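You operate a simulated robot arm through the tools that you are given. There is no shell and no other tool.

The job below is to be done with a simulated robot arm. You get a single attempt, and the scene is never put back.

TASK
Find the straight spring by the turntable and gauge its length.
Fine: spin the green-band spring about half a turn (over 150); no bow: gauge it, else the white-band one; leave the plunger on it.

Only the result counts: the job must be done as asked and must still hold three seconds after the hand-in. Knocking over, shifting, dropping, spilling or breaking anything else fails it.

THE ROBOT
A 6-joint arm with a two-finger parallel gripper, fixed in place. Base frame: the origin is on the floor under the middle of its stand, x ahead of it, y to its left, z up. Readings come in cm, degrees, newtons and seconds.
It reaches about 106.6 cm from its shoulder. Its first joint turns from -166.0 to 166.0 degrees. Payload 3.91 kg.
The TCP is the grasp point between the finger pads, 3 cm short of the fingertips. In the tool frame z runs along the fingers and y along their closing line. The gripper opens to 11 cm. The fingers are 2 cm wide and 1 cm thick; the gripper's body (4.8 by 11.2 cm) begins 5.5 cm behind the TCP.
Orientation is that of the tool frame in the base frame, as a unit quaternion [w, x, y, z]. With the fingers straight down and closing along the base's y, the tool's x points along the base's -x, its y along +y and its z along -z.

THE INTERFACE
- The arm moves only by the tool nudge_tool. Its argument "series" is a list of rows, each a list of 7 numbers: the turn, a rotation vector about the tool's x, y, z in degrees, then the shift along the tool's x, y, z in cm, then the gripper command, from -1 (shut) to 1 (fully open), values between in proportion. In form: [[rx, ry, rz, tx, ty, tz, fingers], ...]. A call has 1 to 20 rows; each row is the pose to reach, as a shift and turn from the pose commanded when the call began, along the tool's axes at that moment. Rows are played at 5 a second. More than 5 cm and 8.6 degrees between two rows, or a gripper value outside its range, and nothing of the call is played. Where a pose cannot be reached the arm comes as near as it can. A force on the tool above 90 N (or 10 N above the force at the start of the call, whichever is more), or a blocked arm, ends the call early, and 0.2 s more pass. The fingers move at their own pace (about 15.3 cm/s each) and stop on an object; they squeeze with about 27 N. The grip force told is the motor's: it shows also when the fingers shut on nothing. Time passes only in rows, and 0.2 s behind the last, so rows that repeat a pose let the fingers close. The reply holds the time, the measured pose of the TCP, the force on the tool along the base axes, the opening and the grip force, in the units named above and with some noise, with the torque about the TCP (base axes, N m) and any sound that the robot's microphone picked up.
- Cameras (640 x 400 px; columns grow to the right, rows downward): "scene" is fixed at [40.23, -65.03, 162.17]; the picture's right is [1.00, -0.06, 0.00], its down [-0.05, -0.85, -0.53] and it looks along [0.03, 0.53, -0.85] (base axes); focal length 214 px, centre (320, 200). "wrist" rides on the gripper at [7.2, 1.7, -10.3] in the tool frame; the picture's right is [-0.23, 0.97, 0.00], its down [-0.76, -0.18, -0.62] and it looks along [-0.61, -0.14, 0.78] (tool axes); focal length 222 px, centre (320, 200).
- capture(camera): a new picture of that camera. It takes no simulated time.
- locate(camera, pixels): there is no depth. For up to 12 entries [column, row, z] of the newest picture of that camera ("zoom" is the newest enlarged one), the place [x, y] in the base frame at which the ray of that pixel passes the height z, good to about 0.2 cm. It takes no simulated time.
- zoom(camera, box): a new picture of the part [left, top, right, bottom] of that camera's present view, enlarged. It takes no simulated time.
- job_done(): hands the job in; it is judged then, once.

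Leave the gripper open and the arm clear of the work at the hand-in unless told otherwise.

The tools are called by a JSON object that holds its "api" and its "payload". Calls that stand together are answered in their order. nudge_tool: Moves the arm, as the interface text tells. Its arguments: {"type":"object","properties":{"series":{"type":"array","items":{"type":"array","items":{"type":"number"}}}},"required":["series"]} The other tools are called the same way: capture (camera) takes a picture; locate (camera, pixels) gives the place at which the rays of pixels pass given heights; zoom (camera, box) takes an enlarged picture of a part of a camera's view; job_done () hands the job in.

At the start:

```text
time_s: 0.0
tcp_pos: [28.39, -35.43, 138.96]
orientation: [0.0, 0.001, 1.0, 0.0]
wrist_force: [-0.5, 0.1, 0.3]
torque: [0.01, 0.01, -0.03]
width: 10.99
grip_force: 0.1
```

scene: 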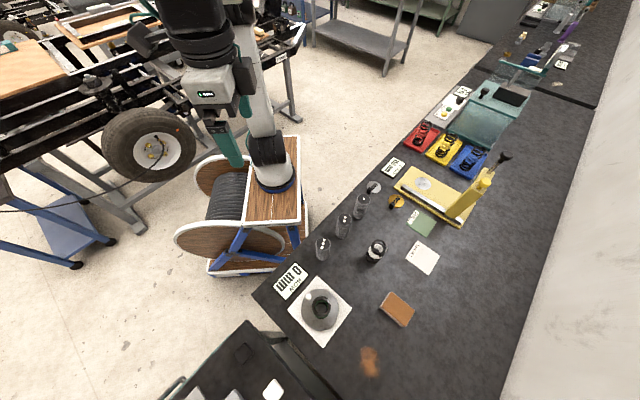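
wrist: 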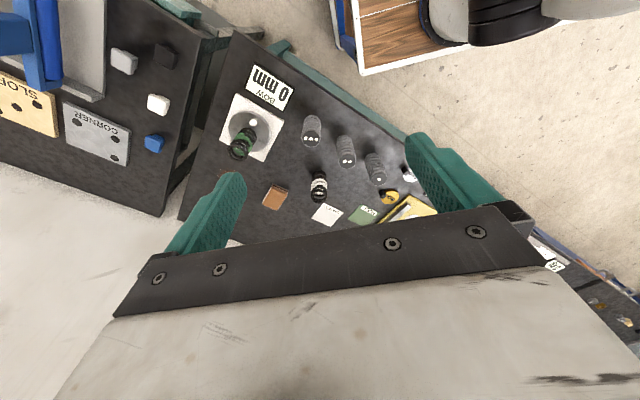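

I start by looking closer at the bench: turntable around scene pixel (320,308), springs around (376,250), and the yellow gauge around (450,190). I'll take enlarged pictures of these areas.

{"api": "zoom", "payload": {"camera": "scene", "box": [260, 220, 420, 380]}}

{"api": "zoom", "payload": {"camera": "scene", "box": [340, 130, 520, 280]}}

{"api": "zoom", "payload": {"camera": "wrist", "box": [180, 50, 440, 230]}}

```text
2.50 times, centred on (340, 300) of scene
```

zoom: 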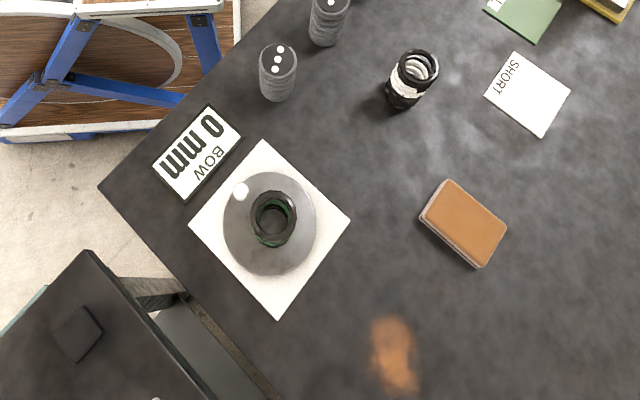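

```text
2.67 times, centred on (430, 205) of scene
```

zoom: 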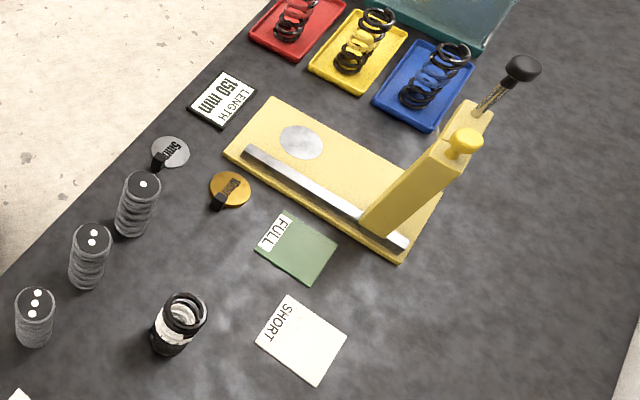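

```text
2.22 times, centred on (310, 140) of wrist
```

zoom: 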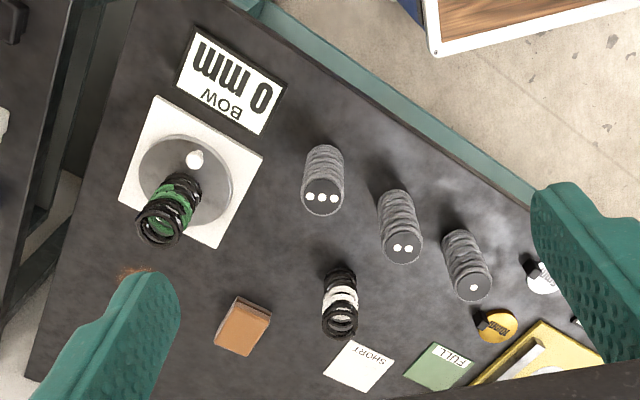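

The green-band spring stands on a disc at scene pixel (320,308), the white-band one at (376,250), and a yellow gauge at (450,190) has a column with a black knob. I'll triangulate the bench height using the SHORT mat's corners in both cameras.

{"api": "locate", "payload": {"camera": "scene", "pixels": [[419.1, 240.6, 60], [419.1, 240.6, 75], [419.1, 240.6, 90], [429.2, 275.1, 60], [429.2, 275.1, 75], [429.2, 275.1, 90]]}}

{"api": "locate", "payload": {"camera": "wrist", "pixels": [[323.5, 203, 60], [323.5, 203, 75], [323.5, 203, 90], [332.5, 226.9, 60], [332.5, 226.9, 75], [332.5, 226.9, 90], [344.7, 214.3, 60], [344.7, 214.3, 75], [344.7, 214.3, 90], [311.4, 218.8, 60], [311.4, 218.8, 75], [311.4, 218.8, 90]]}}

```text
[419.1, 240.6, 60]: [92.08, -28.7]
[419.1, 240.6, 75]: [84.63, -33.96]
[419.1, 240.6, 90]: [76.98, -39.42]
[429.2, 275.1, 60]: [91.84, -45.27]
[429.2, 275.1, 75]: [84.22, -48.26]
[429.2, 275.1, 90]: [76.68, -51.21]
```

```text
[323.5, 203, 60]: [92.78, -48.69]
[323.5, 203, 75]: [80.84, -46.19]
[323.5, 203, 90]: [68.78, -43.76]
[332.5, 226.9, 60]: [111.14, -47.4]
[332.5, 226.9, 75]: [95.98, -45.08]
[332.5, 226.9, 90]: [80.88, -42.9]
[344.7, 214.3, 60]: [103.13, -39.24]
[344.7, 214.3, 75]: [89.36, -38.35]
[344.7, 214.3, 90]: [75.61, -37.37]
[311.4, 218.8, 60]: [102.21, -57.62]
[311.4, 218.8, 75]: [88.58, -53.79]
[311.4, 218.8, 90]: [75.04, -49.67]
```

The rays agree at a bench height of about 86 cm. Now I locate the main objects at that height from the scene camera: turntable disc, springs, gauge base, cards.

{"api": "capture", "payload": {"camera": "scene"}}

{"api": "locate", "payload": {"camera": "scene", "pixels": [[320, 310, 88], [316.8, 276, 86], [352, 308, 86], [322.8, 348, 86], [288, 311, 86], [373, 258, 86], [423, 183, 88], [410.6, 166.3, 88], [461.7, 227.3, 88], [394, 187.6, 88], [504, 156, 110], [484, 183.5, 105]]}}

```text
taken
```

scene: 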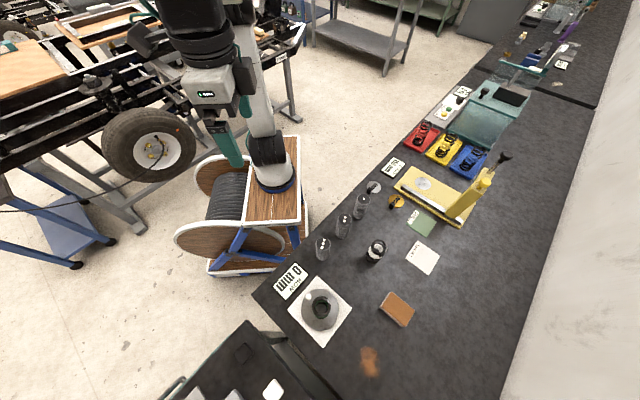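

```text
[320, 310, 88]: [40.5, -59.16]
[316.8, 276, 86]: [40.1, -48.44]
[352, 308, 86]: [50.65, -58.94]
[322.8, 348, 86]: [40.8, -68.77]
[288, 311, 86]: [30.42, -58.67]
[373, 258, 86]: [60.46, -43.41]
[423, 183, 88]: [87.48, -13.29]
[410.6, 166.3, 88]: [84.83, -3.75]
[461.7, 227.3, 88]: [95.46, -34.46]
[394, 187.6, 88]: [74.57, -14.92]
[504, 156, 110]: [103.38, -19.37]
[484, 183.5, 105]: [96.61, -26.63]
```

The turntable centre is near (40.5, -59), the white-band spring near (60.5, -43), and the gauge base near (87, -15). I move the wrist camera nearer to the turntable for a good look: TCP to about (28, -55, 115), in clear air.

{"api": "nudge_tool", "payload": {"series": [[0, 0, 0, 0.05, -2.8, 3.4, 1], [0, 0, 0, 0.1, -5.6, 6.8, 1], [0, 0, 0, 0.15, -8.4, 10.3, 1], [0, 0, 0, 0.2, -11.2, 13.7, 1], [0, 0, 0, 0.25, -14, 17.1, 1], [0, 0, 0, 0.3, -16.8, 20.5, 1], [0, 0, 0, 0.4, -19.6, 24, 1], [0, 0, 0, 0.4, -19.6, 24, 1]]}}

{"api": "capture", "payload": {"camera": "wrist"}}

{"api": "capture", "payload": {"camera": "scene"}}

```text
time_s: 1.8
tcp_pos: [28.01, -55.18, 114.99]
orientation: [0.0, 0.0, 1.0, 0.0]
wrist_force: [0.2, -0.2, -0.2]
torque: [0.0, -0.04, 0.02]
width: 11.01
grip_force: 0.0
```

```text
taken
```

wrist: 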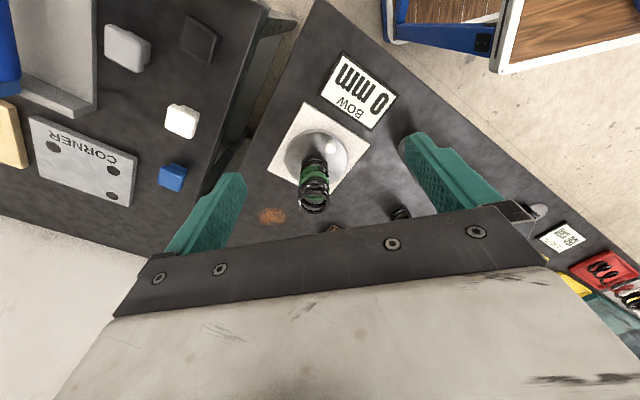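

```text
taken
```

scene: 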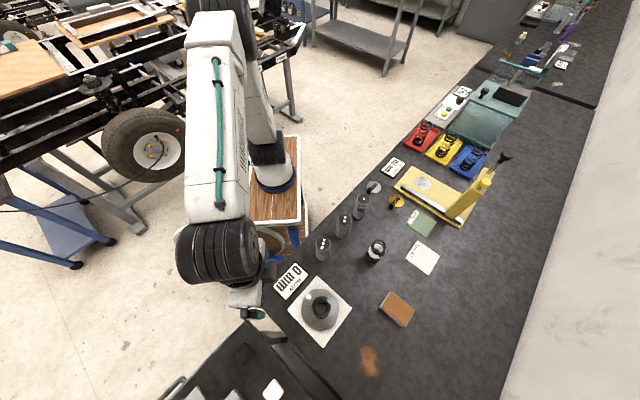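

The wrist camera now sees the turntable and green-band spring at (314,170). I enlarge it.

{"api": "zoom", "payload": {"camera": "wrist", "box": [250, 90, 410, 225]}}

{"api": "zoom", "payload": {"camera": "scene", "box": [280, 265, 360, 350]}}

{"api": "zoom", "payload": {"camera": "scene", "box": [385, 140, 525, 235]}}

```text
2.96 times, centred on (330, 158) of wrist
```

zoom: 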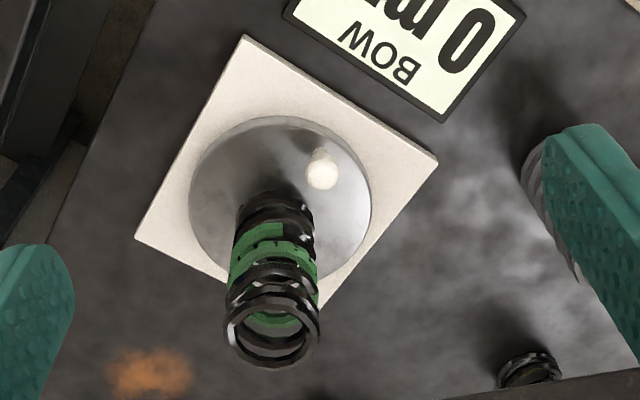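

```text
4.71 times, centred on (320, 308) of scene
```

zoom: 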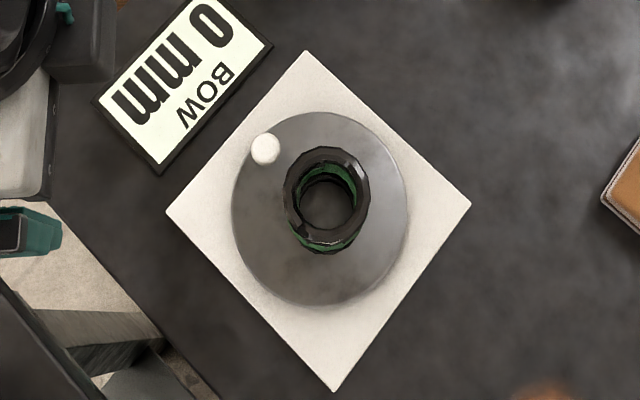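

```text
4.21 times, centred on (455, 188) of scene
```

zoom: 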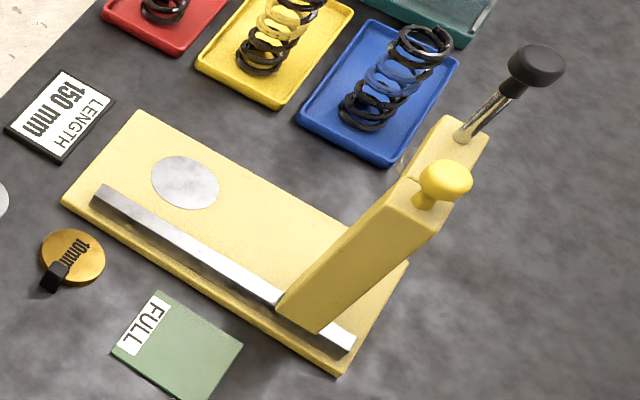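

The disc carries a small white peg near its rim at scene-zoom (265,148), and the spring stands at its middle. The gauge has a yellow post on a silver rail with a yellow knob, plus a black-knobbed plunger rod. I move the wrist camera for a close view of the gauge: TCP to about (62, -12, 125).

{"api": "nudge_tool", "payload": {"series": [[0, 0, 0, -2.83, 3.58, -0.83, 1], [0, 0, 0, -5.67, 7.17, -1.67, 1], [0, 0, 0, -8.5, 10.75, -2.5, 1], [0, 0, 0, -11.33, 14.33, -3.33, 1], [0, 0, 0, -14.17, 17.92, -4.17, 1], [0, 0, 0, -17, 21.5, -5, 1], [0, 0, 0, -19.83, 25.08, -5.83, 1], [0, 0, 0, -22.67, 28.67, -6.67, 1], [0, 0, 0, -25.5, 32.25, -7.5, 1], [0, 0, 0, -28.33, 35.83, -8.33, 1], [0, 0, 0, -31.17, 39.42, -9.17, 1], [0, 0, 0, -34, 43, -10, 1], [0, 0, 0, -34, 43, -10, 1]]}}

{"api": "capture", "payload": {"camera": "wrist"}}

```text
time_s: 4.6
tcp_pos: [61.36, -12.14, 124.73]
orientation: [0.0, 0.0, 1.0, 0.0]
wrist_force: [0.4, -0.6, -0.7]
torque: [0.0, -0.01, -0.01]
width: 11.01
grip_force: 0.0
```

```text
taken
```

wrist: 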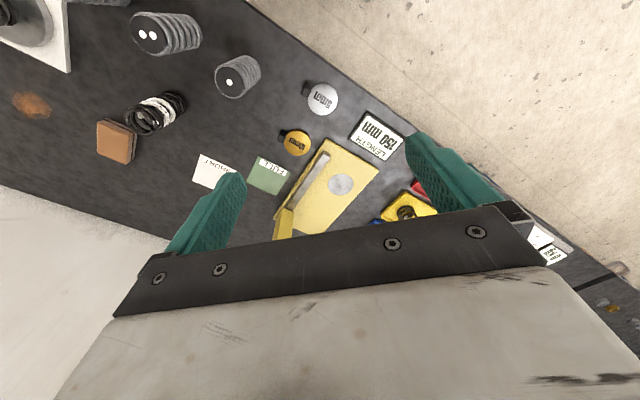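

Only part of the gauge is in view above the gripper body. I tilt the tool 24° about its y axis so the camera looks more forward and lower it a little, still well clear.

{"api": "nudge_tool", "payload": {"series": [[0, -8, 0, -1.5, 0, 2.5, 1], [0, -16, 0, -3, 0, 5, 1], [0, -24, 0, -4.5, 0, 8, 1], [0, -24, 0, -4.5, 0, 8, 1]]}}

{"api": "capture", "payload": {"camera": "wrist"}}

{"api": "zoom", "payload": {"camera": "wrist", "box": [200, 60, 440, 220]}}

```text
time_s: 5.6
tcp_pos: [66.2, -12.13, 117.17]
orientation: [0.209, -0.001, 0.978, 0.0]
wrist_force: [-0.2, 0.1, -0.3]
torque: [-0.03, 0.0, -0.04]
width: 11.0
grip_force: 0.1
```

```text
taken
```

wrist: 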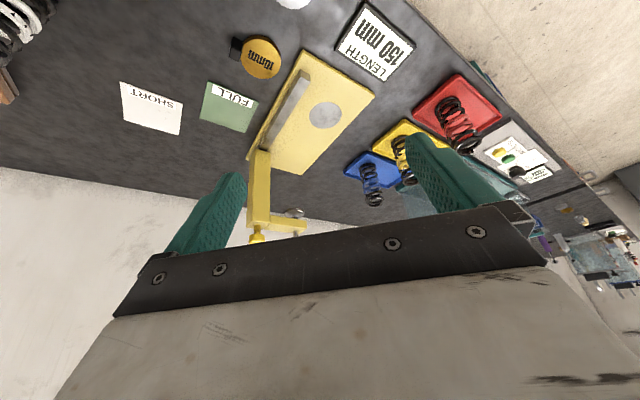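

```text
2.50 times, centred on (320, 140) of wrist
```

zoom: 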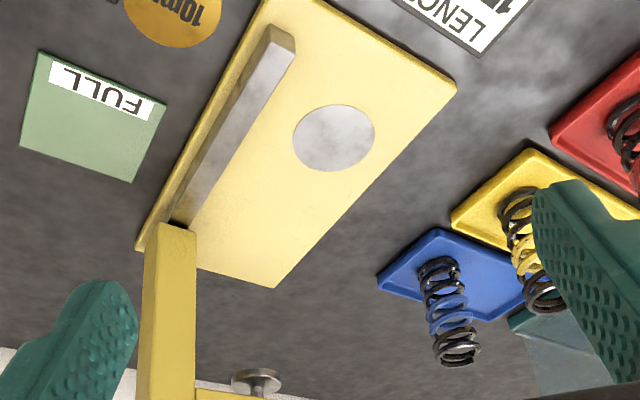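

The picture is upside down (world up = image down). The gauge's post stands on the far end of the rail, with an arm towards +y holding the plunger with its grey foot. I tilt the tool further to see the top with knobs.

{"api": "nudge_tool", "payload": {"series": [[0, -7, 0, 1, 0, 0, 1], [0, -14, 0, 2, 0, 0, 1], [0, -20, 0, 3.5, 0, 0, 1], [0, -20, 0, 3.5, 0, 0, 1]]}}

{"api": "capture", "payload": {"camera": "wrist"}}

{"api": "zoom", "payload": {"camera": "wrist", "box": [200, 60, 440, 220]}}

```text
time_s: 6.6
tcp_pos: [63.01, -12.27, 115.59]
orientation: [0.375, 0.001, 0.927, -0.001]
wrist_force: [0.4, -0.3, -0.6]
torque: [-0.02, 0.0, 0.0]
width: 10.98
grip_force: 0.1
```

```text
taken
```

wrist: 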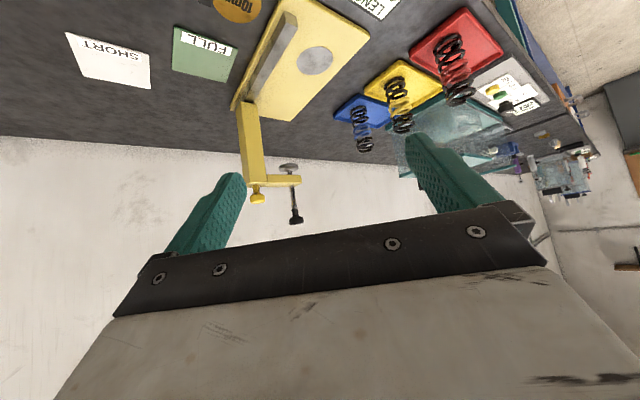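

```text
2.50 times, centred on (320, 140) of wrist
```

zoom: 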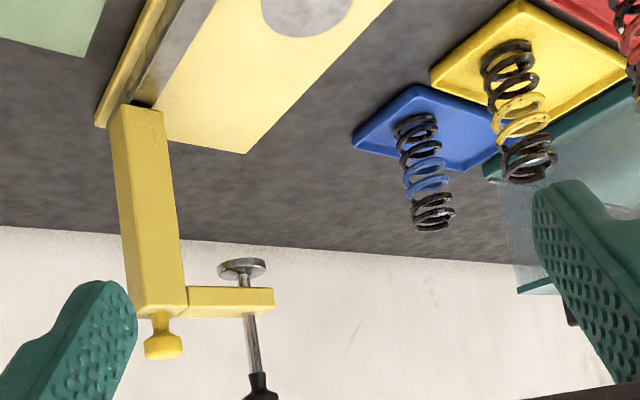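

Now clear: post with yellow knob on top (wrist (257,198)), arm to the right with plunger foot (288,166) and black knob (296,217). I triangulate these in both pictures.

{"api": "locate", "payload": {"camera": "wrist", "pixels": [[257.2, 198, 104], [257.2, 198, 107], [257.2, 198, 110], [257.2, 198, 113], [296, 217, 107], [296, 217, 112], [296, 217, 117], [288.4, 166, 100], [288.4, 166, 103], [288.4, 166, 106], [248, 102, 87], [248, 102, 89]]}}

{"api": "locate", "payload": {"camera": "scene", "pixels": [[484.7, 183.3, 104], [484.7, 183.3, 107], [484.7, 183.3, 110], [484.7, 183.3, 113], [506.6, 155.9, 107], [506.6, 155.9, 112], [506.6, 155.9, 117], [506.6, 155.9, 122], [423, 184, 87], [423, 184, 88]]}}

```text
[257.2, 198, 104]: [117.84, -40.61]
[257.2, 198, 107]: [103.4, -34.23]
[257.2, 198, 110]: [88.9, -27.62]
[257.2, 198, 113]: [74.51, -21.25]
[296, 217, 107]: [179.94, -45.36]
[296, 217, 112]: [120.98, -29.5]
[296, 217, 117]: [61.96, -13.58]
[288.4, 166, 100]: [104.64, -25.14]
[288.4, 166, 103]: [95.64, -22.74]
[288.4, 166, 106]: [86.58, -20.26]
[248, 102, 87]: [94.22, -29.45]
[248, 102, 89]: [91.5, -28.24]
```

```text
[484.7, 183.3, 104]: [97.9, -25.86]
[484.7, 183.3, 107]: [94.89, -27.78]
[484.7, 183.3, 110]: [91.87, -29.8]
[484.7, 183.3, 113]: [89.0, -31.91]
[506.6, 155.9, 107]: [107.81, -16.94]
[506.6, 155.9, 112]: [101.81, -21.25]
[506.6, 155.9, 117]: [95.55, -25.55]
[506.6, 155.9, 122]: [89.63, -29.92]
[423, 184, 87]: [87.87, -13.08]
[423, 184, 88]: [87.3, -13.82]
```

Triangulated: yellow knob at about (92.7, -29.3, 109), black knob about (99.5, -23, 114), plunger foot about z 101.7, metal spot about (87.6, -13.4). Peg top on the turntable is about (37.1, -55.4, 91). Next I right the tool and move back toward the turntable, staying high.

{"api": "nudge_tool", "payload": {"series": [[0, 7.33, 0, 1.65, -2.95, -2.61, 1], [0, 14.67, 0, 3.29, -5.9, -5.22, 1], [0, 22, 0, 4.94, -8.85, -7.83, 1], [0, 29.33, 0, 6.59, -11.8, -10.45, 1], [0, 36.67, 0, 8.23, -14.75, -13.06, 1], [0, 44, 0, 9.88, -17.7, -15.67, 1], [0, 44, 0, 9.88, -17.7, -15.67, 1]]}}

```text
time_s: 8.2
tcp_pos: [45.06, -30.08, 119.86]
orientation: [-0.001, 0.001, 1.0, -0.001]
wrist_force: [0.6, -0.3, 0.3]
torque: [-0.01, -0.01, 0.01]
width: 11.01
grip_force: 0.0
```

Now to a viewing pose above the peg with the tool yawed so its x axis points radially outward (azimuth 132°): TCP (36.9, -55.2, 105), fingertips at 102, above the spring top (100).

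{"api": "nudge_tool", "payload": {"series": [[0, 0, 6.86, 1.16, -3.59, 2.13, 1], [0, 0, 13.71, 2.31, -7.17, 4.26, 1], [0, 0, 20.57, 3.47, -10.76, 6.39, 1], [0, 0, 27.43, 4.63, -14.34, 8.51, 1], [0, 0, 34.29, 5.79, -17.93, 10.64, 1], [0, 0, 41.14, 6.94, -21.51, 12.77, 1], [0, 0, 48, 8.1, -25.1, 14.9, 1], [0, 0, 48, 8.1, -25.1, 14.9, 1]]}}

{"api": "capture", "payload": {"camera": "wrist"}}

{"api": "capture", "payload": {"camera": "scene"}}

```text
time_s: 10.0
tcp_pos: [37.19, -54.78, 105.21]
orientation: [0.0, 0.407, 0.913, 0.0]
wrist_force: [-0.9, 0.7, -0.2]
torque: [0.01, -0.02, 0.01]
width: 10.98
grip_force: 0.1
```

```text
taken
```

wrist: 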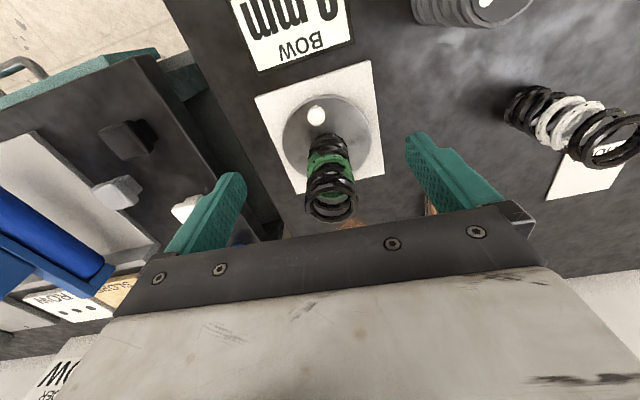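

```text
taken
```

scene: 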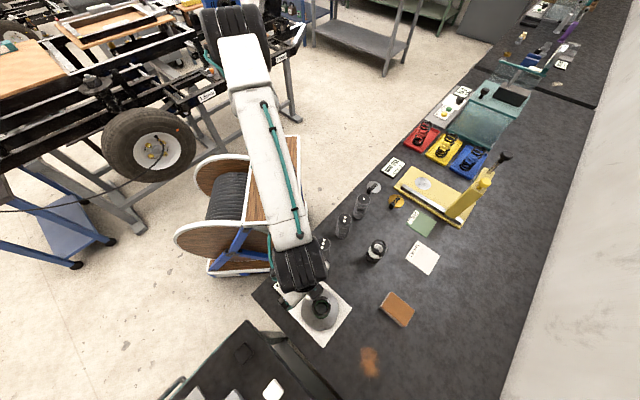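

Good view of disc, peg at (316,115) and spring. I enlarge it for measuring.

{"api": "zoom", "payload": {"camera": "wrist", "box": [245, 80, 405, 225]}}

```text
2.76 times, centred on (325, 152) of wrist
```

zoom: 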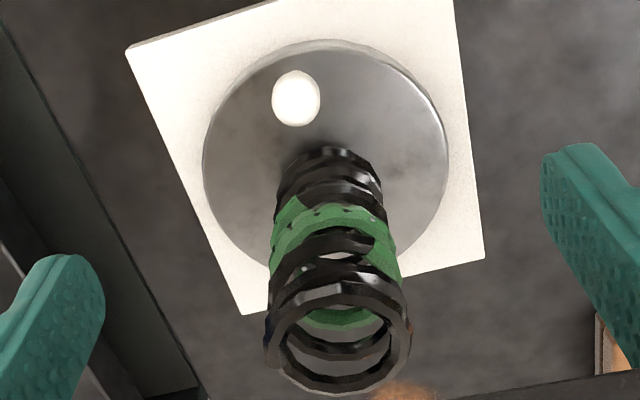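

I locate the disc's edges, the peg and the spring's top from this enlarged picture.

{"api": "locate", "payload": {"camera": "zoom", "pixels": [[204, 165, 88.5], [448, 165, 88.5], [330, 46, 88.5], [296, 98, 89], [296, 98, 91], [340, 335, 99], [340, 335, 101], [268, 335, 100], [410, 335, 100], [272, 98, 91], [320, 98, 91], [128, 52, 87]]}}

```text
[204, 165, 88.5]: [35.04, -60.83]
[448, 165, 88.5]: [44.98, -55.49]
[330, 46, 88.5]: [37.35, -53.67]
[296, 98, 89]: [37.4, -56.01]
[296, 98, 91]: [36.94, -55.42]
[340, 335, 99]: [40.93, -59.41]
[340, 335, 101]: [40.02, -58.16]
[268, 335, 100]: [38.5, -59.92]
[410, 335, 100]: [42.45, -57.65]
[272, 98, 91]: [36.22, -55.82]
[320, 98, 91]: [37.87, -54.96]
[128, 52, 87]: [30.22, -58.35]
```

{"api": "locate", "payload": {"camera": "scene", "pixels": [[308.3, 296.9, 89], [308.3, 296.9, 90], [308.3, 296.9, 91], [308.3, 296.9, 92], [320, 309.9, 88.5], [321.5, 307.3, 100], [301.3, 308.5, 88.5], [338.7, 308.5, 88.5], [320, 289.3, 88.5], [320, 330.5, 88.5]]}}

{"api": "locate", "payload": {"camera": "zoom", "pixels": [[296, 98, 90], [296, 98, 92], [296, 85, 91], [340, 335, 100], [300, 120, 88.5]]}}

```text
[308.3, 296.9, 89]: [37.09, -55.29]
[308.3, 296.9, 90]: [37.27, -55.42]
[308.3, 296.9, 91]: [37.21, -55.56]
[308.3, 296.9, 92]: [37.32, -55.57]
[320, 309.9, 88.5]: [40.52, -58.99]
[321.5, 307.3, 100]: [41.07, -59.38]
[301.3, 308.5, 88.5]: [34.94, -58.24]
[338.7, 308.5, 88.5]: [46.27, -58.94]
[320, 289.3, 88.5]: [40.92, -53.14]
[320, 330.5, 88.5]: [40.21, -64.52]
```

```text
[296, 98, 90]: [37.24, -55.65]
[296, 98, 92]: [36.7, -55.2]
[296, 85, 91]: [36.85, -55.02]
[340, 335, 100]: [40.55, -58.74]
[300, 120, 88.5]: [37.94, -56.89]
```

Disc centre ≈ (40.55, -58.8), radius ≈ 5.7, top ≈ 88.3; peg at radius ≈ 4.7, azimuth ≈ 136°, top ≈ 90.5; spring top ≈ 100. I plan to straddle the peg loosely with the fingers, body tilted 20° outward from the spring, and swing it around. First I take that tilted attitude, still high.

{"api": "nudge_tool", "payload": {"series": [[-0.23, -6.67, -1.33, 0.12, -0.18, 0, -0.38], [-0.47, -13.33, -2.67, 0.25, -0.36, 0, -0.38], [-0.7, -20, -4, 0.375, -0.537, 0, -0.38], [-0.7, -20, -4, 0.375, -0.537, 0, -0.38], [-0.7, -20, -4, 0.375, -0.537, 0, -0.38]]}}

{"api": "capture", "payload": {"camera": "wrist"}}

```text
time_s: 11.2
tcp_pos: [36.6, -55.08, 105.22]
orientation: [0.161, 0.369, 0.913, -0.064]
wrist_force: [0.4, -0.2, -0.4]
torque: [0.0, -0.03, 0.01]
width: 3.41
grip_force: 0.1
```

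```text
taken
```

wrist: 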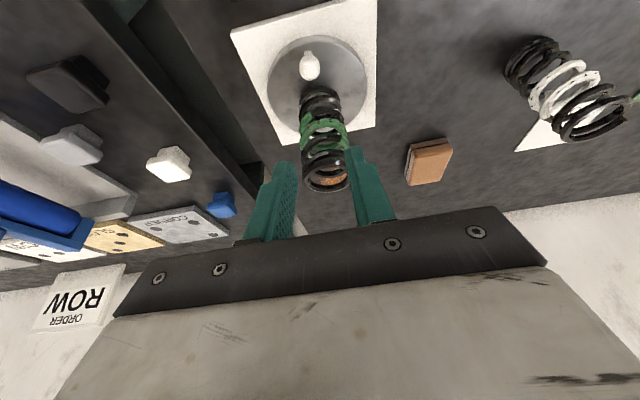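

The attitude is right and the view shows the peg as a short post. Before touching anything I rehearse the 170° swing in the air at this height (fingertips 2 cm above the spring) to check that the wrist can do it.

{"api": "nudge_tool", "payload": {"series": [[-2.91, 0, -7.99, -0.058, -0.828, 0.021, -0.38], [-5.81, 0, -15.97, -0.23, -1.637, 0.084, -0.38], [-8.72, 0, -23.96, -0.513, -2.411, 0.187, -0.38], [-11.63, 0, -31.95, -0.9, -3.132, 0.327, -0.38], [-14.54, 0, -39.94, -1.382, -3.783, 0.503, -0.38], [-17.44, 0, -47.92, -1.951, -4.352, 0.71, -0.38], [-20.35, 0, -55.91, -2.592, -4.825, 0.943, -0.38], [-23.26, 0, -63.9, -3.291, -5.192, 1.198, -0.38], [-26.16, 0, -71.89, -4.034, -5.445, 1.468, -0.38], [-29.07, 0, -79.87, -4.803, -5.579, 1.748, -0.38], [-31.98, 0, -87.86, -5.583, -5.589, 2.032, -0.38], [-34.89, 0, -95.85, -6.356, -5.477, 2.313, -0.38], [-37.79, 0, -103.83, -7.105, -5.246, 2.586, -0.38], [-40.7, 0, -111.82, -7.813, -4.898, 2.843, -0.38], [-43.61, 0, -119.81, -8.466, -4.443, 3.081, -0.38], [-46.51, 0, -127.8, -9.047, -3.89, 3.292, -0.38], [-49.42, 0, -135.78, -9.546, -3.252, 3.474, -0.38], [-52.33, 0, -143.77, -9.95, -2.542, 3.621, -0.38], [-55.23, 0, -151.76, -10.252, -1.777, 3.731, -0.38], [-58.14, 0, -159.75, -10.444, -0.972, 3.801, -0.38]]}}

{"api": "capture", "payload": {"camera": "wrist"}}

{"api": "capture", "payload": {"camera": "scene"}}

```text
time_s: 15.4
tcp_pos: [45.23, -63.33, 105.17]
orientation: [-0.098, 0.764, -0.622, -0.142]
wrist_force: [-0.3, 0.2, -0.1]
torque: [0.03, 0.0, -0.01]
width: 3.37
grip_force: 0.1
out of reach, approached as far as the arm can: row 17, 18, 19, 20
```

```text
taken
```

wrist: 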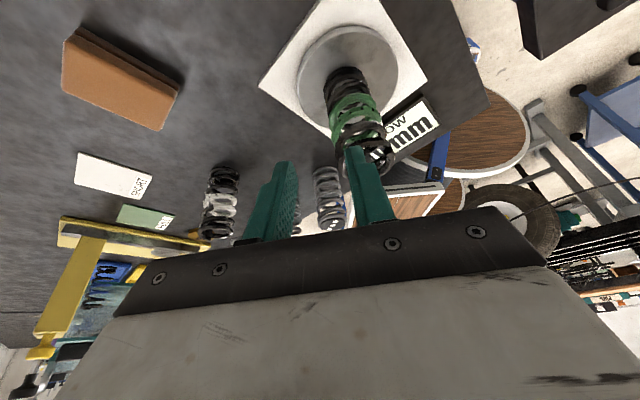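

```text
taken
```

scene: 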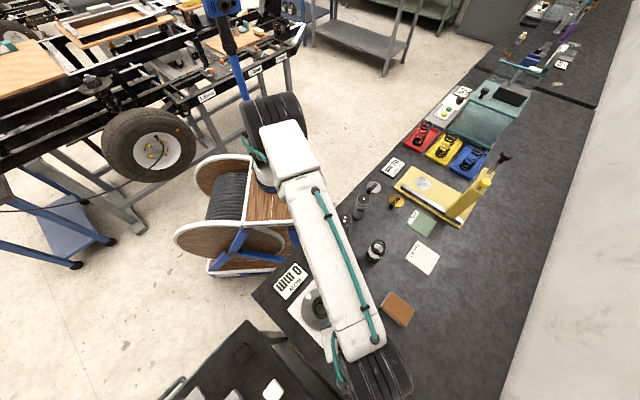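

The swing anticlockwise hits a wrist limit at about 150° (azimuth ~286°), so clockwise from the peg's present place should have more room. I swing back 170° in the air.

{"api": "nudge_tool", "payload": {"series": [[2.91, 0, 7.99, -0.058, 0.828, 0.021, -0.38], [5.81, 0, 15.97, -0.23, 1.637, 0.084, -0.38], [8.72, 0, 23.96, -0.513, 2.411, 0.187, -0.38], [11.63, 0, 31.95, -0.9, 3.132, 0.327, -0.38], [14.54, 0, 39.94, -1.382, 3.783, 0.503, -0.38], [17.44, 0, 47.92, -1.951, 4.352, 0.71, -0.38], [20.35, 0, 55.91, -2.592, 4.825, 0.943, -0.38], [23.26, 0, 63.9, -3.291, 5.192, 1.198, -0.38], [26.16, 0, 71.89, -4.034, 5.445, 1.468, -0.38], [29.07, 0, 79.87, -4.803, 5.579, 1.748, -0.38], [31.98, 0, 87.86, -5.583, 5.589, 2.032, -0.38], [34.89, 0, 95.85, -6.356, 5.477, 2.313, -0.38], [37.79, 0, 103.83, -7.105, 5.246, 2.586, -0.38], [40.7, 0, 111.82, -7.813, 4.898, 2.843, -0.38], [43.61, 0, 119.81, -8.466, 4.443, 3.081, -0.38], [46.51, 0, 127.8, -9.047, 3.89, 3.292, -0.38], [49.42, 0, 135.78, -9.546, 3.252, 3.474, -0.38], [52.33, 0, 143.77, -9.95, 2.542, 3.621, -0.38], [55.23, 0, 151.76, -10.252, 1.777, 3.731, -0.38], [58.14, 0, 159.75, -10.444, 0.972, 3.801, -0.38]]}}

```text
time_s: 19.6
tcp_pos: [41.99, -52.05, 105.14]
orientation: [0.135, 0.55, 0.817, -0.108]
wrist_force: [0.6, -0.1, 0.3]
torque: [0.03, -0.02, -0.01]
width: 3.4
grip_force: 0.0
```

The clipped pose became the reference, so I'm at azimuth ~107° now. I continue clockwise another 144.5° in the air to check the room on that side.

{"api": "nudge_tool", "payload": {"series": [[2.91, 0, 7.99, -0.058, 0.828, 0.021, -0.38], [5.81, 0, 15.97, -0.23, 1.637, 0.084, -0.38], [8.72, 0, 23.96, -0.513, 2.411, 0.187, -0.38], [11.63, 0, 31.95, -0.9, 3.132, 0.327, -0.38], [14.54, 0, 39.94, -1.382, 3.783, 0.503, -0.38], [17.44, 0, 47.92, -1.951, 4.352, 0.71, -0.38], [20.35, 0, 55.91, -2.592, 4.825, 0.943, -0.38], [23.26, 0, 63.9, -3.291, 5.192, 1.198, -0.38], [26.16, 0, 71.89, -4.034, 5.445, 1.468, -0.38], [29.07, 0, 79.87, -4.803, 5.579, 1.748, -0.38], [31.98, 0, 87.86, -5.583, 5.589, 2.032, -0.38], [34.89, 0, 95.85, -6.356, 5.477, 2.313, -0.38], [37.79, 0, 103.83, -7.105, 5.246, 2.586, -0.38], [40.7, 0, 111.82, -7.813, 4.898, 2.843, -0.38], [43.61, 0, 119.81, -8.466, 4.443, 3.081, -0.38], [46.51, 0, 127.8, -9.047, 3.89, 3.292, -0.38], [49.42, 0, 135.78, -9.546, 3.252, 3.474, -0.38]]}}

{"api": "capture", "payload": {"camera": "scene"}}

{"api": "capture", "payload": {"camera": "wrist"}}

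```text
time_s: 23.2
tcp_pos: [48.71, -60.67, 104.98]
orientation: [-0.042, 0.943, -0.277, -0.178]
wrist_force: [0.1, 0.5, 0.9]
torque: [-0.04, 0.0, 0.01]
width: 3.41
grip_force: 0.0
```

```text
taken
```

scene: 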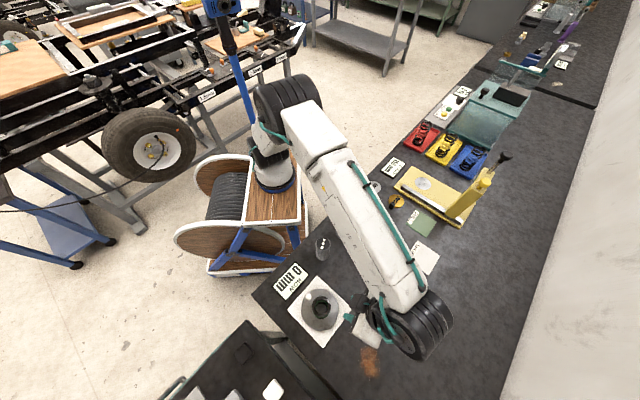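

```text
taken
```

wrist: 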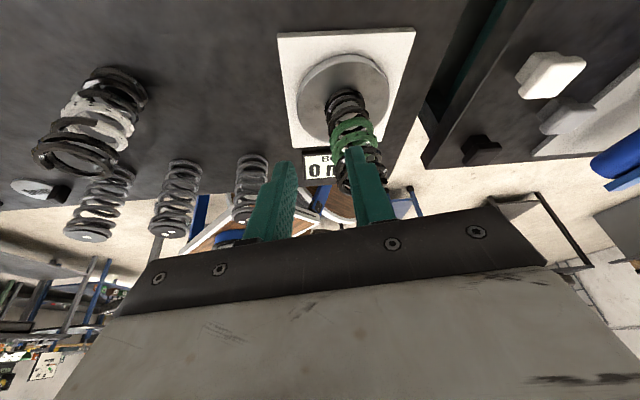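

No reach warning this way. I let it settle and read the pose again.

{"api": "nudge_tool", "payload": {"series": [[0, 0, 0, 0, 0, 0, -0.38], [0, 0, 0, 0, 0, 0, -0.38]]}}

```text
time_s: 23.8
tcp_pos: [48.74, -60.73, 104.97]
orientation: [-0.043, 0.943, -0.277, -0.178]
wrist_force: [0.8, -0.8, -0.3]
torque: [-0.03, -0.01, -0.01]
width: 3.4
grip_force: 0.0
```

Settled: azimuth ~-30° to -37° is reachable with no warning. I test another 17° clockwise for margin.

{"api": "nudge_tool", "payload": {"series": [[2.91, 0, 7.99, -0.058, 0.828, 0.021, -0.38], [5.81, 0, 15.97, -0.23, 1.637, 0.084, -0.38], [5.81, 0, 15.97, -0.23, 1.637, 0.084, -0.38]]}}

```text
time_s: 24.6
tcp_pos: [47.67, -61.82, 105.23]
orientation: [-0.065, 0.892, -0.415, -0.168]
wrist_force: [-0.5, -0.1, 1.3]
torque: [0.01, -0.01, -0.02]
width: 3.41
grip_force: 0.1
```

Azimuth -46° is reachable too, so clockwise from 136° gives up to 182°. I swing back anticlockwise to the start attitude in the air in two calls.

{"api": "nudge_tool", "payload": {"series": [[-2.96, 0.1, -7.97, -0.965, 0.335, 0.391, -0.38], [-5.92, 0.21, -15.94, -1.93, 0.67, 0.782, -0.38], [-8.87, 0.32, -23.9, -2.895, 1.005, 1.173, -0.38], [-11.83, 0.42, -31.87, -3.86, 1.34, 1.563, -0.38], [-14.79, 0.53, -39.84, -4.825, 1.675, 1.954, -0.38], [-17.75, 0.63, -47.81, -5.79, 2.01, 2.345, -0.38], [-20.71, 0.74, -55.78, -6.755, 2.345, 2.736, -0.38], [-23.66, 0.84, -63.74, -7.72, 2.68, 3.127, -0.38], [-26.62, 0.95, -71.71, -8.685, 3.015, 3.518, -0.38], [-29.58, 1.05, -79.68, -9.65, 3.35, 3.908, -0.38], [-32.54, 1.16, -87.65, -10.615, 3.685, 4.299, -0.38], [-35.5, 1.26, -95.62, -11.58, 4.02, 4.69, -0.38], [-35.5, 1.26, -95.62, -11.58, 4.02, 4.69, -0.38]]}}

```text
time_s: 27.4
tcp_pos: [36.49, -55.02, 105.0]
orientation: [0.082, 0.882, 0.435, -0.162]
wrist_force: [-0.4, 0.5, -0.3]
torque: [0.02, 0.01, -0.01]
width: 3.41
grip_force: 0.0
```

Position is right; the remaining turn is 83.5° about the same axis. I finish it.

{"api": "nudge_tool", "payload": {"series": [[-2.91, 0.1, -7.82, 0, 0, 0, -0.38], [-5.81, 0.21, -15.65, 0, 0, 0, -0.38], [-8.72, 0.31, -23.47, 0, 0, 0, -0.38], [-11.62, 0.41, -31.3, 0, 0, 0, -0.38], [-14.53, 0.51, -39.12, 0, 0, 0, -0.38], [-17.43, 0.62, -46.94, 0, 0, 0, -0.38], [-20.34, 0.72, -54.77, 0, 0, 0, -0.38], [-23.25, 0.82, -62.59, 0, 0, 0, -0.38], [-26.15, 0.92, -70.42, 0, 0, 0, -0.38], [-29.06, 1.03, -78.24, 0, 0, 0, -0.38], [-29.06, 1.03, -78.24, 0, 0, 0, -0.38], [-29.06, 1.03, -78.24, 0, 0, 0, -0.38]]}}

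{"api": "capture", "payload": {"camera": "wrist"}}

```text
time_s: 30.0
tcp_pos: [36.59, -55.03, 104.98]
orientation: [0.161, 0.37, 0.913, -0.064]
wrist_force: [-0.8, -0.3, 0.6]
torque: [-0.03, 0.01, -0.03]
width: 3.39
grip_force: 0.0
```

```text
taken
```

wrist: 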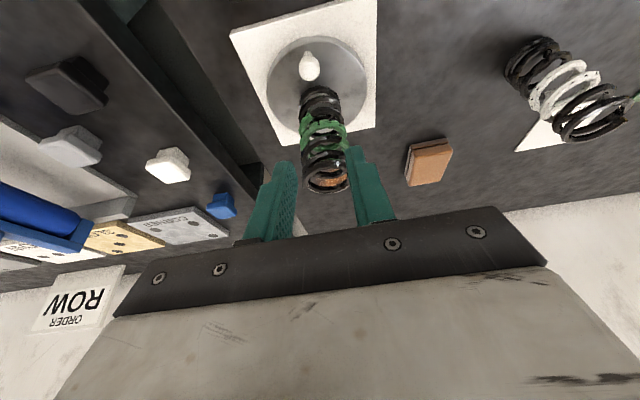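

Attitude restored exactly. I descend 8 cm straight down toward the peg (fingertips to about 94), then look.

{"api": "nudge_tool", "payload": {"series": [[0, 0, 0, 0.684, 0, 1.88, -0.38], [0, 0, 0, 1.368, 0, 3.76, -0.38], [0, 0, 0, 2.052, 0, 5.64, -0.38], [0, 0, 0, 2.736, 0, 7.52, -0.38], [0, 0, 0, 2.736, 0, 7.52, -0.38]]}}

{"api": "capture", "payload": {"camera": "wrist"}}

{"api": "zoom", "payload": {"camera": "wrist", "box": [220, 40, 420, 240]}}

```text
time_s: 31.2
tcp_pos: [36.76, -55.0, 97.0]
orientation: [0.162, 0.37, 0.913, -0.065]
wrist_force: [0.6, -0.7, 0.1]
torque: [-0.02, -0.02, 0.01]
width: 3.39
grip_force: 0.0
```

```text
taken
```

wrist: 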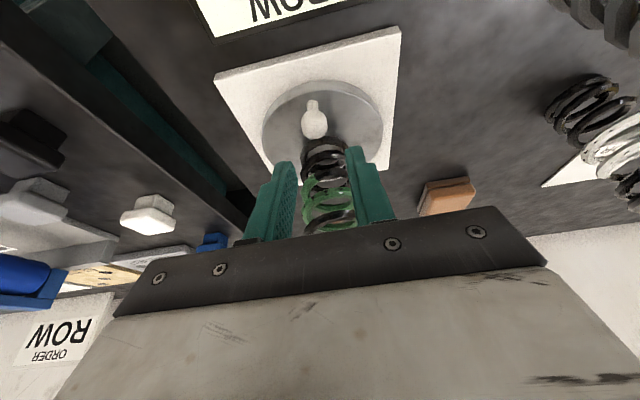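

```text
2.00 times, centred on (320, 140) of wrist
```

zoom: 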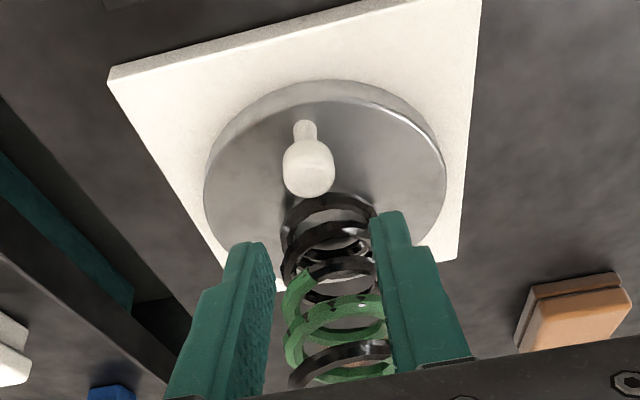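

The peg is a thin stem with a knob head, sitting centred between the fingers' columns. I check its height from this view.

{"api": "locate", "payload": {"camera": "zoom", "pixels": [[309, 165, 89], [309, 165, 90], [309, 165, 91], [309, 165, 92], [305, 124, 88], [305, 124, 88.5], [305, 124, 89], [283, 170, 90.5], [336, 170, 90.5], [325, 82, 88], [325, 82, 88.5]]}}

```text
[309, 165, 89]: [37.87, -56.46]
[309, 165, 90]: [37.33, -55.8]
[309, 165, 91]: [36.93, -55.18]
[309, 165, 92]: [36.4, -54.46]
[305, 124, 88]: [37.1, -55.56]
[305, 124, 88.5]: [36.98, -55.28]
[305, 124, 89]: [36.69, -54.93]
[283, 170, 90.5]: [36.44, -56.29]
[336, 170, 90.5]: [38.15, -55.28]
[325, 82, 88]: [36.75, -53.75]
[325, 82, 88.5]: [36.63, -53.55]
```

Head centre is at z ≈ 90.3, disc top ≈ 88. I descend 5 cm more (lowest finger corner to about 88.8), slowly at the end.

{"api": "nudge_tool", "payload": {"series": [[0, 0, 0, 0.684, 0, 1.88, -0.38], [0, 0, 0, 1.2, 0, 3.29, -0.38], [0, 0, 0, 1.46, 0, 4.0, -0.38], [0, 0, 0, 1.61, 0, 4.42, -0.38], [0, 0, 0, 1.71, 0, 4.7, -0.38], [0, 0, 0, 1.71, 0, 4.7, -0.38]]}}

{"api": "zoom", "payload": {"camera": "wrist", "box": [220, 40, 420, 240]}}

```text
time_s: 32.6
tcp_pos: [36.53, -55.0, 91.92]
orientation: [0.161, 0.37, 0.913, -0.064]
wrist_force: [-0.3, 1.0, 0.8]
torque: [0.01, 0.02, 0.0]
width: 3.42
grip_force: 0.0
```

```text
2.00 times, centred on (320, 140) of wrist
```

zoom: 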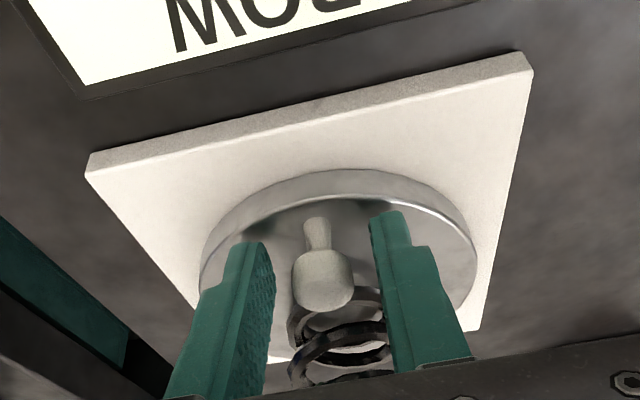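

The knob head is between the fingers with no contact force. I close to 2.4 cm (loose straddle) and swing the peg clockwise 82° about the disc centre, gently.

{"api": "nudge_tool", "payload": {"series": [[0, 0, 0, 0, 0, 0, -0.56], [0.342, 0, 0.94, -0.001, 0.098, 0, -0.56], [1.026, 0, 2.82, -0.007, 0.293, 0.003, -0.56], [2.052, 0, 5.64, -0.029, 0.585, 0.01, -0.56], [3.42, 0, 9.4, -0.08, 0.972, 0.029, -0.56], [5.13, 0, 14.1, -0.179, 1.449, 0.065, -0.56], [6.84, 0, 18.8, -0.317, 1.915, 0.115, -0.56], [8.55, 0, 23.5, -0.493, 2.367, 0.179, -0.56], [10.26, 0, 28.2, -0.705, 2.8, 0.257, -0.56], [11.97, 0, 32.9, -0.952, 3.212, 0.346, -0.56], [13.68, 0, 37.6, -1.231, 3.6, 0.448, -0.56], [15.39, 0, 42.3, -1.541, 3.96, 0.561, -0.56], [17.1, 0, 47, -1.88, 4.29, 0.684, -0.56], [18.81, 0, 51.7, -2.244, 4.587, 0.817, -0.56], [20.52, 0, 56.4, -2.631, 4.85, 0.958, -0.56], [22.23, 0, 61.1, -3.038, 5.075, 1.106, -0.56], [23.94, 0, 65.8, -3.462, 5.262, 1.26, -0.56], [25.65, 0, 70.5, -3.9, 5.409, 1.419, -0.56], [27.02, 0, 74.26, -4.258, 5.497, 1.55, -0.56], [28.04, 0, 77.08, -4.53, 5.546, 1.648, -0.56]]}}

{"api": "capture", "payload": {"camera": "wrist"}}

{"api": "capture", "payload": {"camera": "scene"}}

```text
time_s: 36.8
tcp_pos: [43.89, -54.34, 92.03]
orientation: [0.079, 0.879, 0.445, -0.154]
wrist_force: [-0.1, 0.3, 0.2]
torque: [-0.03, 0.01, -0.03]
width: 2.44
grip_force: 0.0
```

```text
taken
```

wrist: 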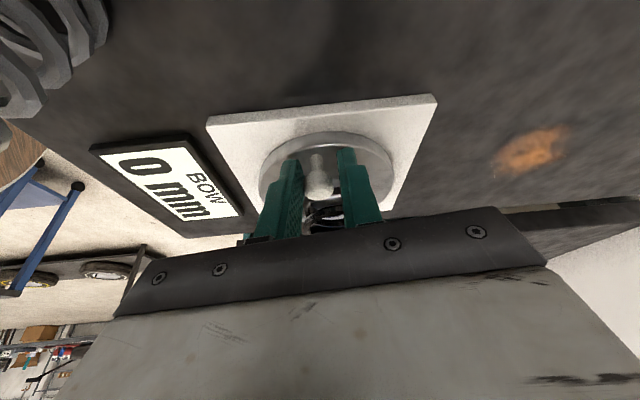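

```text
taken
```

scene: 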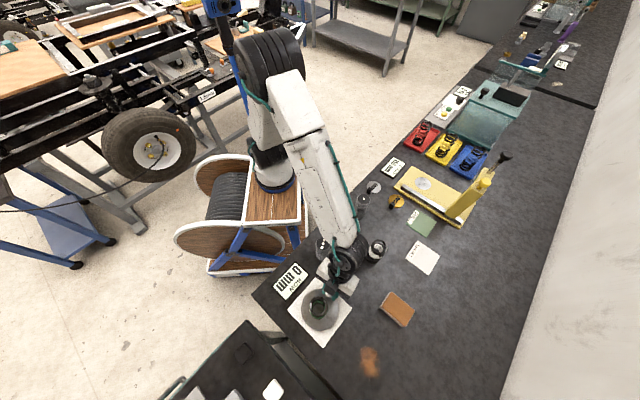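

The peg follows; BOW still reads 0 mm. I go on clockwise another 90°.

{"api": "nudge_tool", "payload": {"series": [[0.342, 0, 0.94, -0.001, 0.098, 0, -0.56], [1.026, 0, 2.82, -0.007, 0.293, 0.003, -0.56], [2.052, 0, 5.64, -0.029, 0.585, 0.01, -0.56], [3.42, 0, 9.4, -0.08, 0.972, 0.029, -0.56], [5.13, 0, 14.1, -0.179, 1.449, 0.065, -0.56], [6.84, 0, 18.8, -0.317, 1.915, 0.115, -0.56], [8.55, 0, 23.5, -0.493, 2.367, 0.179, -0.56], [10.26, 0, 28.2, -0.705, 2.8, 0.257, -0.56], [11.97, 0, 32.9, -0.952, 3.212, 0.346, -0.56], [13.68, 0, 37.6, -1.231, 3.6, 0.448, -0.56], [15.39, 0, 42.3, -1.541, 3.96, 0.561, -0.56], [17.1, 0, 47, -1.88, 4.29, 0.684, -0.56], [18.81, 0, 51.7, -2.244, 4.587, 0.817, -0.56], [20.52, 0, 56.4, -2.631, 4.85, 0.958, -0.56], [22.23, 0, 61.1, -3.038, 5.075, 1.106, -0.56], [23.94, 0, 65.8, -3.462, 5.262, 1.26, -0.56], [25.65, 0, 70.5, -3.9, 5.409, 1.419, -0.56], [27.36, 0, 75.2, -4.348, 5.515, 1.582, -0.56], [29.07, 0, 79.9, -4.803, 5.579, 1.748, -0.56], [30.78, 0, 84.6, -5.262, 5.6, 1.915, -0.56]]}}

{"api": "capture", "payload": {"camera": "wrist"}}

{"api": "capture", "payload": {"camera": "scene"}}

{"api": "zoom", "payload": {"camera": "scene", "box": [260, 250, 380, 350]}}

```text
time_s: 41.0
tcp_pos: [45.04, -62.16, 91.89]
orientation: [-0.054, 0.936, -0.305, -0.164]
wrist_force: [0.5, 0.0, 0.2]
torque: [0.02, -0.03, 0.03]
width: 2.4
grip_force: 0.0
```

```text
taken
```

wrist: 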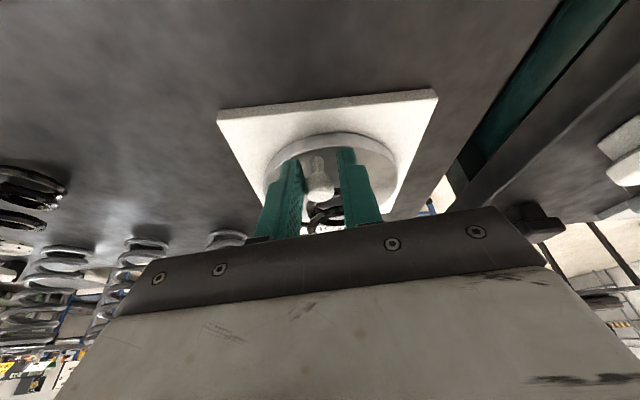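

```text
taken
```

scene: 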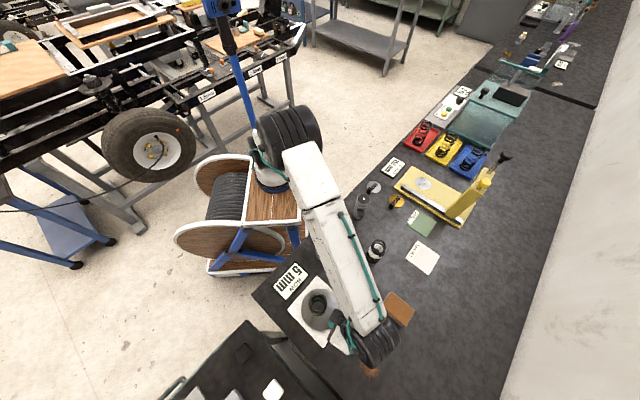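

```text
4.00 times, centred on (320, 300) of scene
```

zoom: 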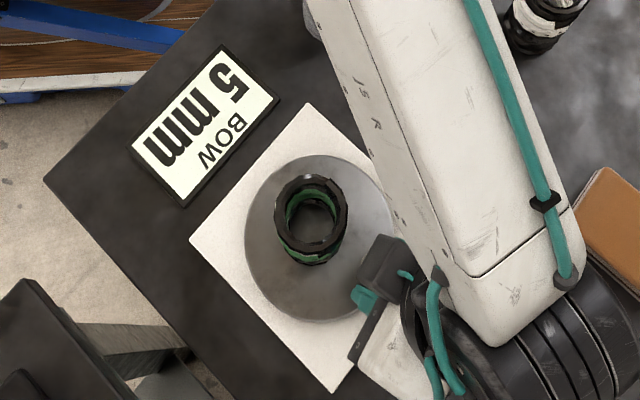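

BOW now reads 5 mm after the ~172° turn, so the green-band spring is bowed and the white-band one is to be gauged. I open slightly and lift straight up out of the turntable.

{"api": "nudge_tool", "payload": {"series": [[0, 0, 0, 0, 0, 0, -0.38], [0, 0, 0, 0, 0, 0, -0.38], [0, 0, 0, -0.34, 0, -0.94, -0.38], [0, 0, 0, -1.03, 0, -2.82, -0.38], [0, 0, 0, -2.05, 0, -5.64, -0.38], [0, 0, 0, -3.08, 0, -8.46, -0.38], [0, 0, 0, -4.1, 0, -11.28, -0.38], [0, 0, 0, -5.13, 0, -14.1, -0.38], [0, 0, 0, -6.16, 0, -16.92, -0.38], [0, 0, 0, -6.16, 0, -16.92, -0.38]]}}

{"api": "capture", "payload": {"camera": "scene"}}

{"api": "zoom", "payload": {"camera": "scene", "box": [260, 250, 380, 350]}}

{"api": "capture", "payload": {"camera": "wrist"}}

```text
time_s: 43.2
tcp_pos: [44.79, -62.34, 109.89]
orientation: [-0.055, 0.936, -0.306, -0.163]
wrist_force: [-0.2, 0.4, 0.5]
torque: [-0.01, 0.04, -0.05]
width: 3.4
grip_force: 0.1
```

```text
taken
```

scene: 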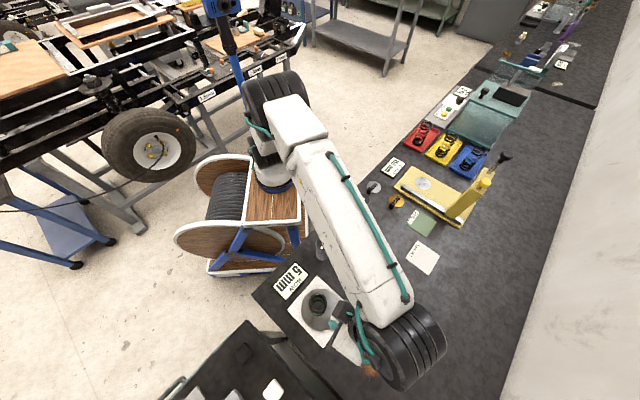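

```text
4.00 times, centred on (320, 300) of scene
```

zoom: 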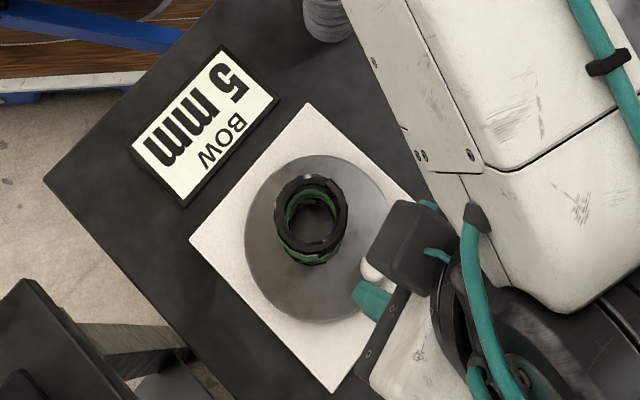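

```text
taken
```

wrist: 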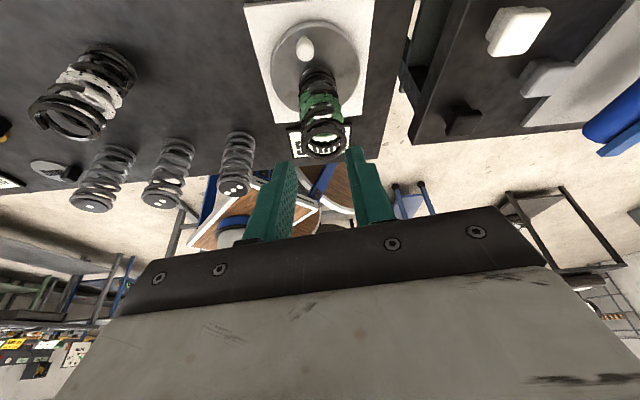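

BOW holds at 5 mm and the green spring still stands on the disc. Now to the white-band spring. First I right the tool (undo the 20° tilt) while rising 6 cm.

{"api": "nudge_tool", "payload": {"series": [[0, 6.67, 0, -0.68, 0, -1.88, -0.38], [0, 13.33, 0, -1.37, 0, -3.76, -0.38], [0, 20, 0, -2.05, 0, -5.64, -0.38], [0, 20, 0, -2.05, 0, -5.64, -0.38]]}}

```text
time_s: 44.2
tcp_pos: [44.86, -62.47, 115.96]
orientation: [0.0, 0.951, -0.31, 0.001]
wrist_force: [0.9, -0.9, 0.6]
torque: [0.02, 0.01, -0.03]
width: 3.42
grip_force: 0.1
```

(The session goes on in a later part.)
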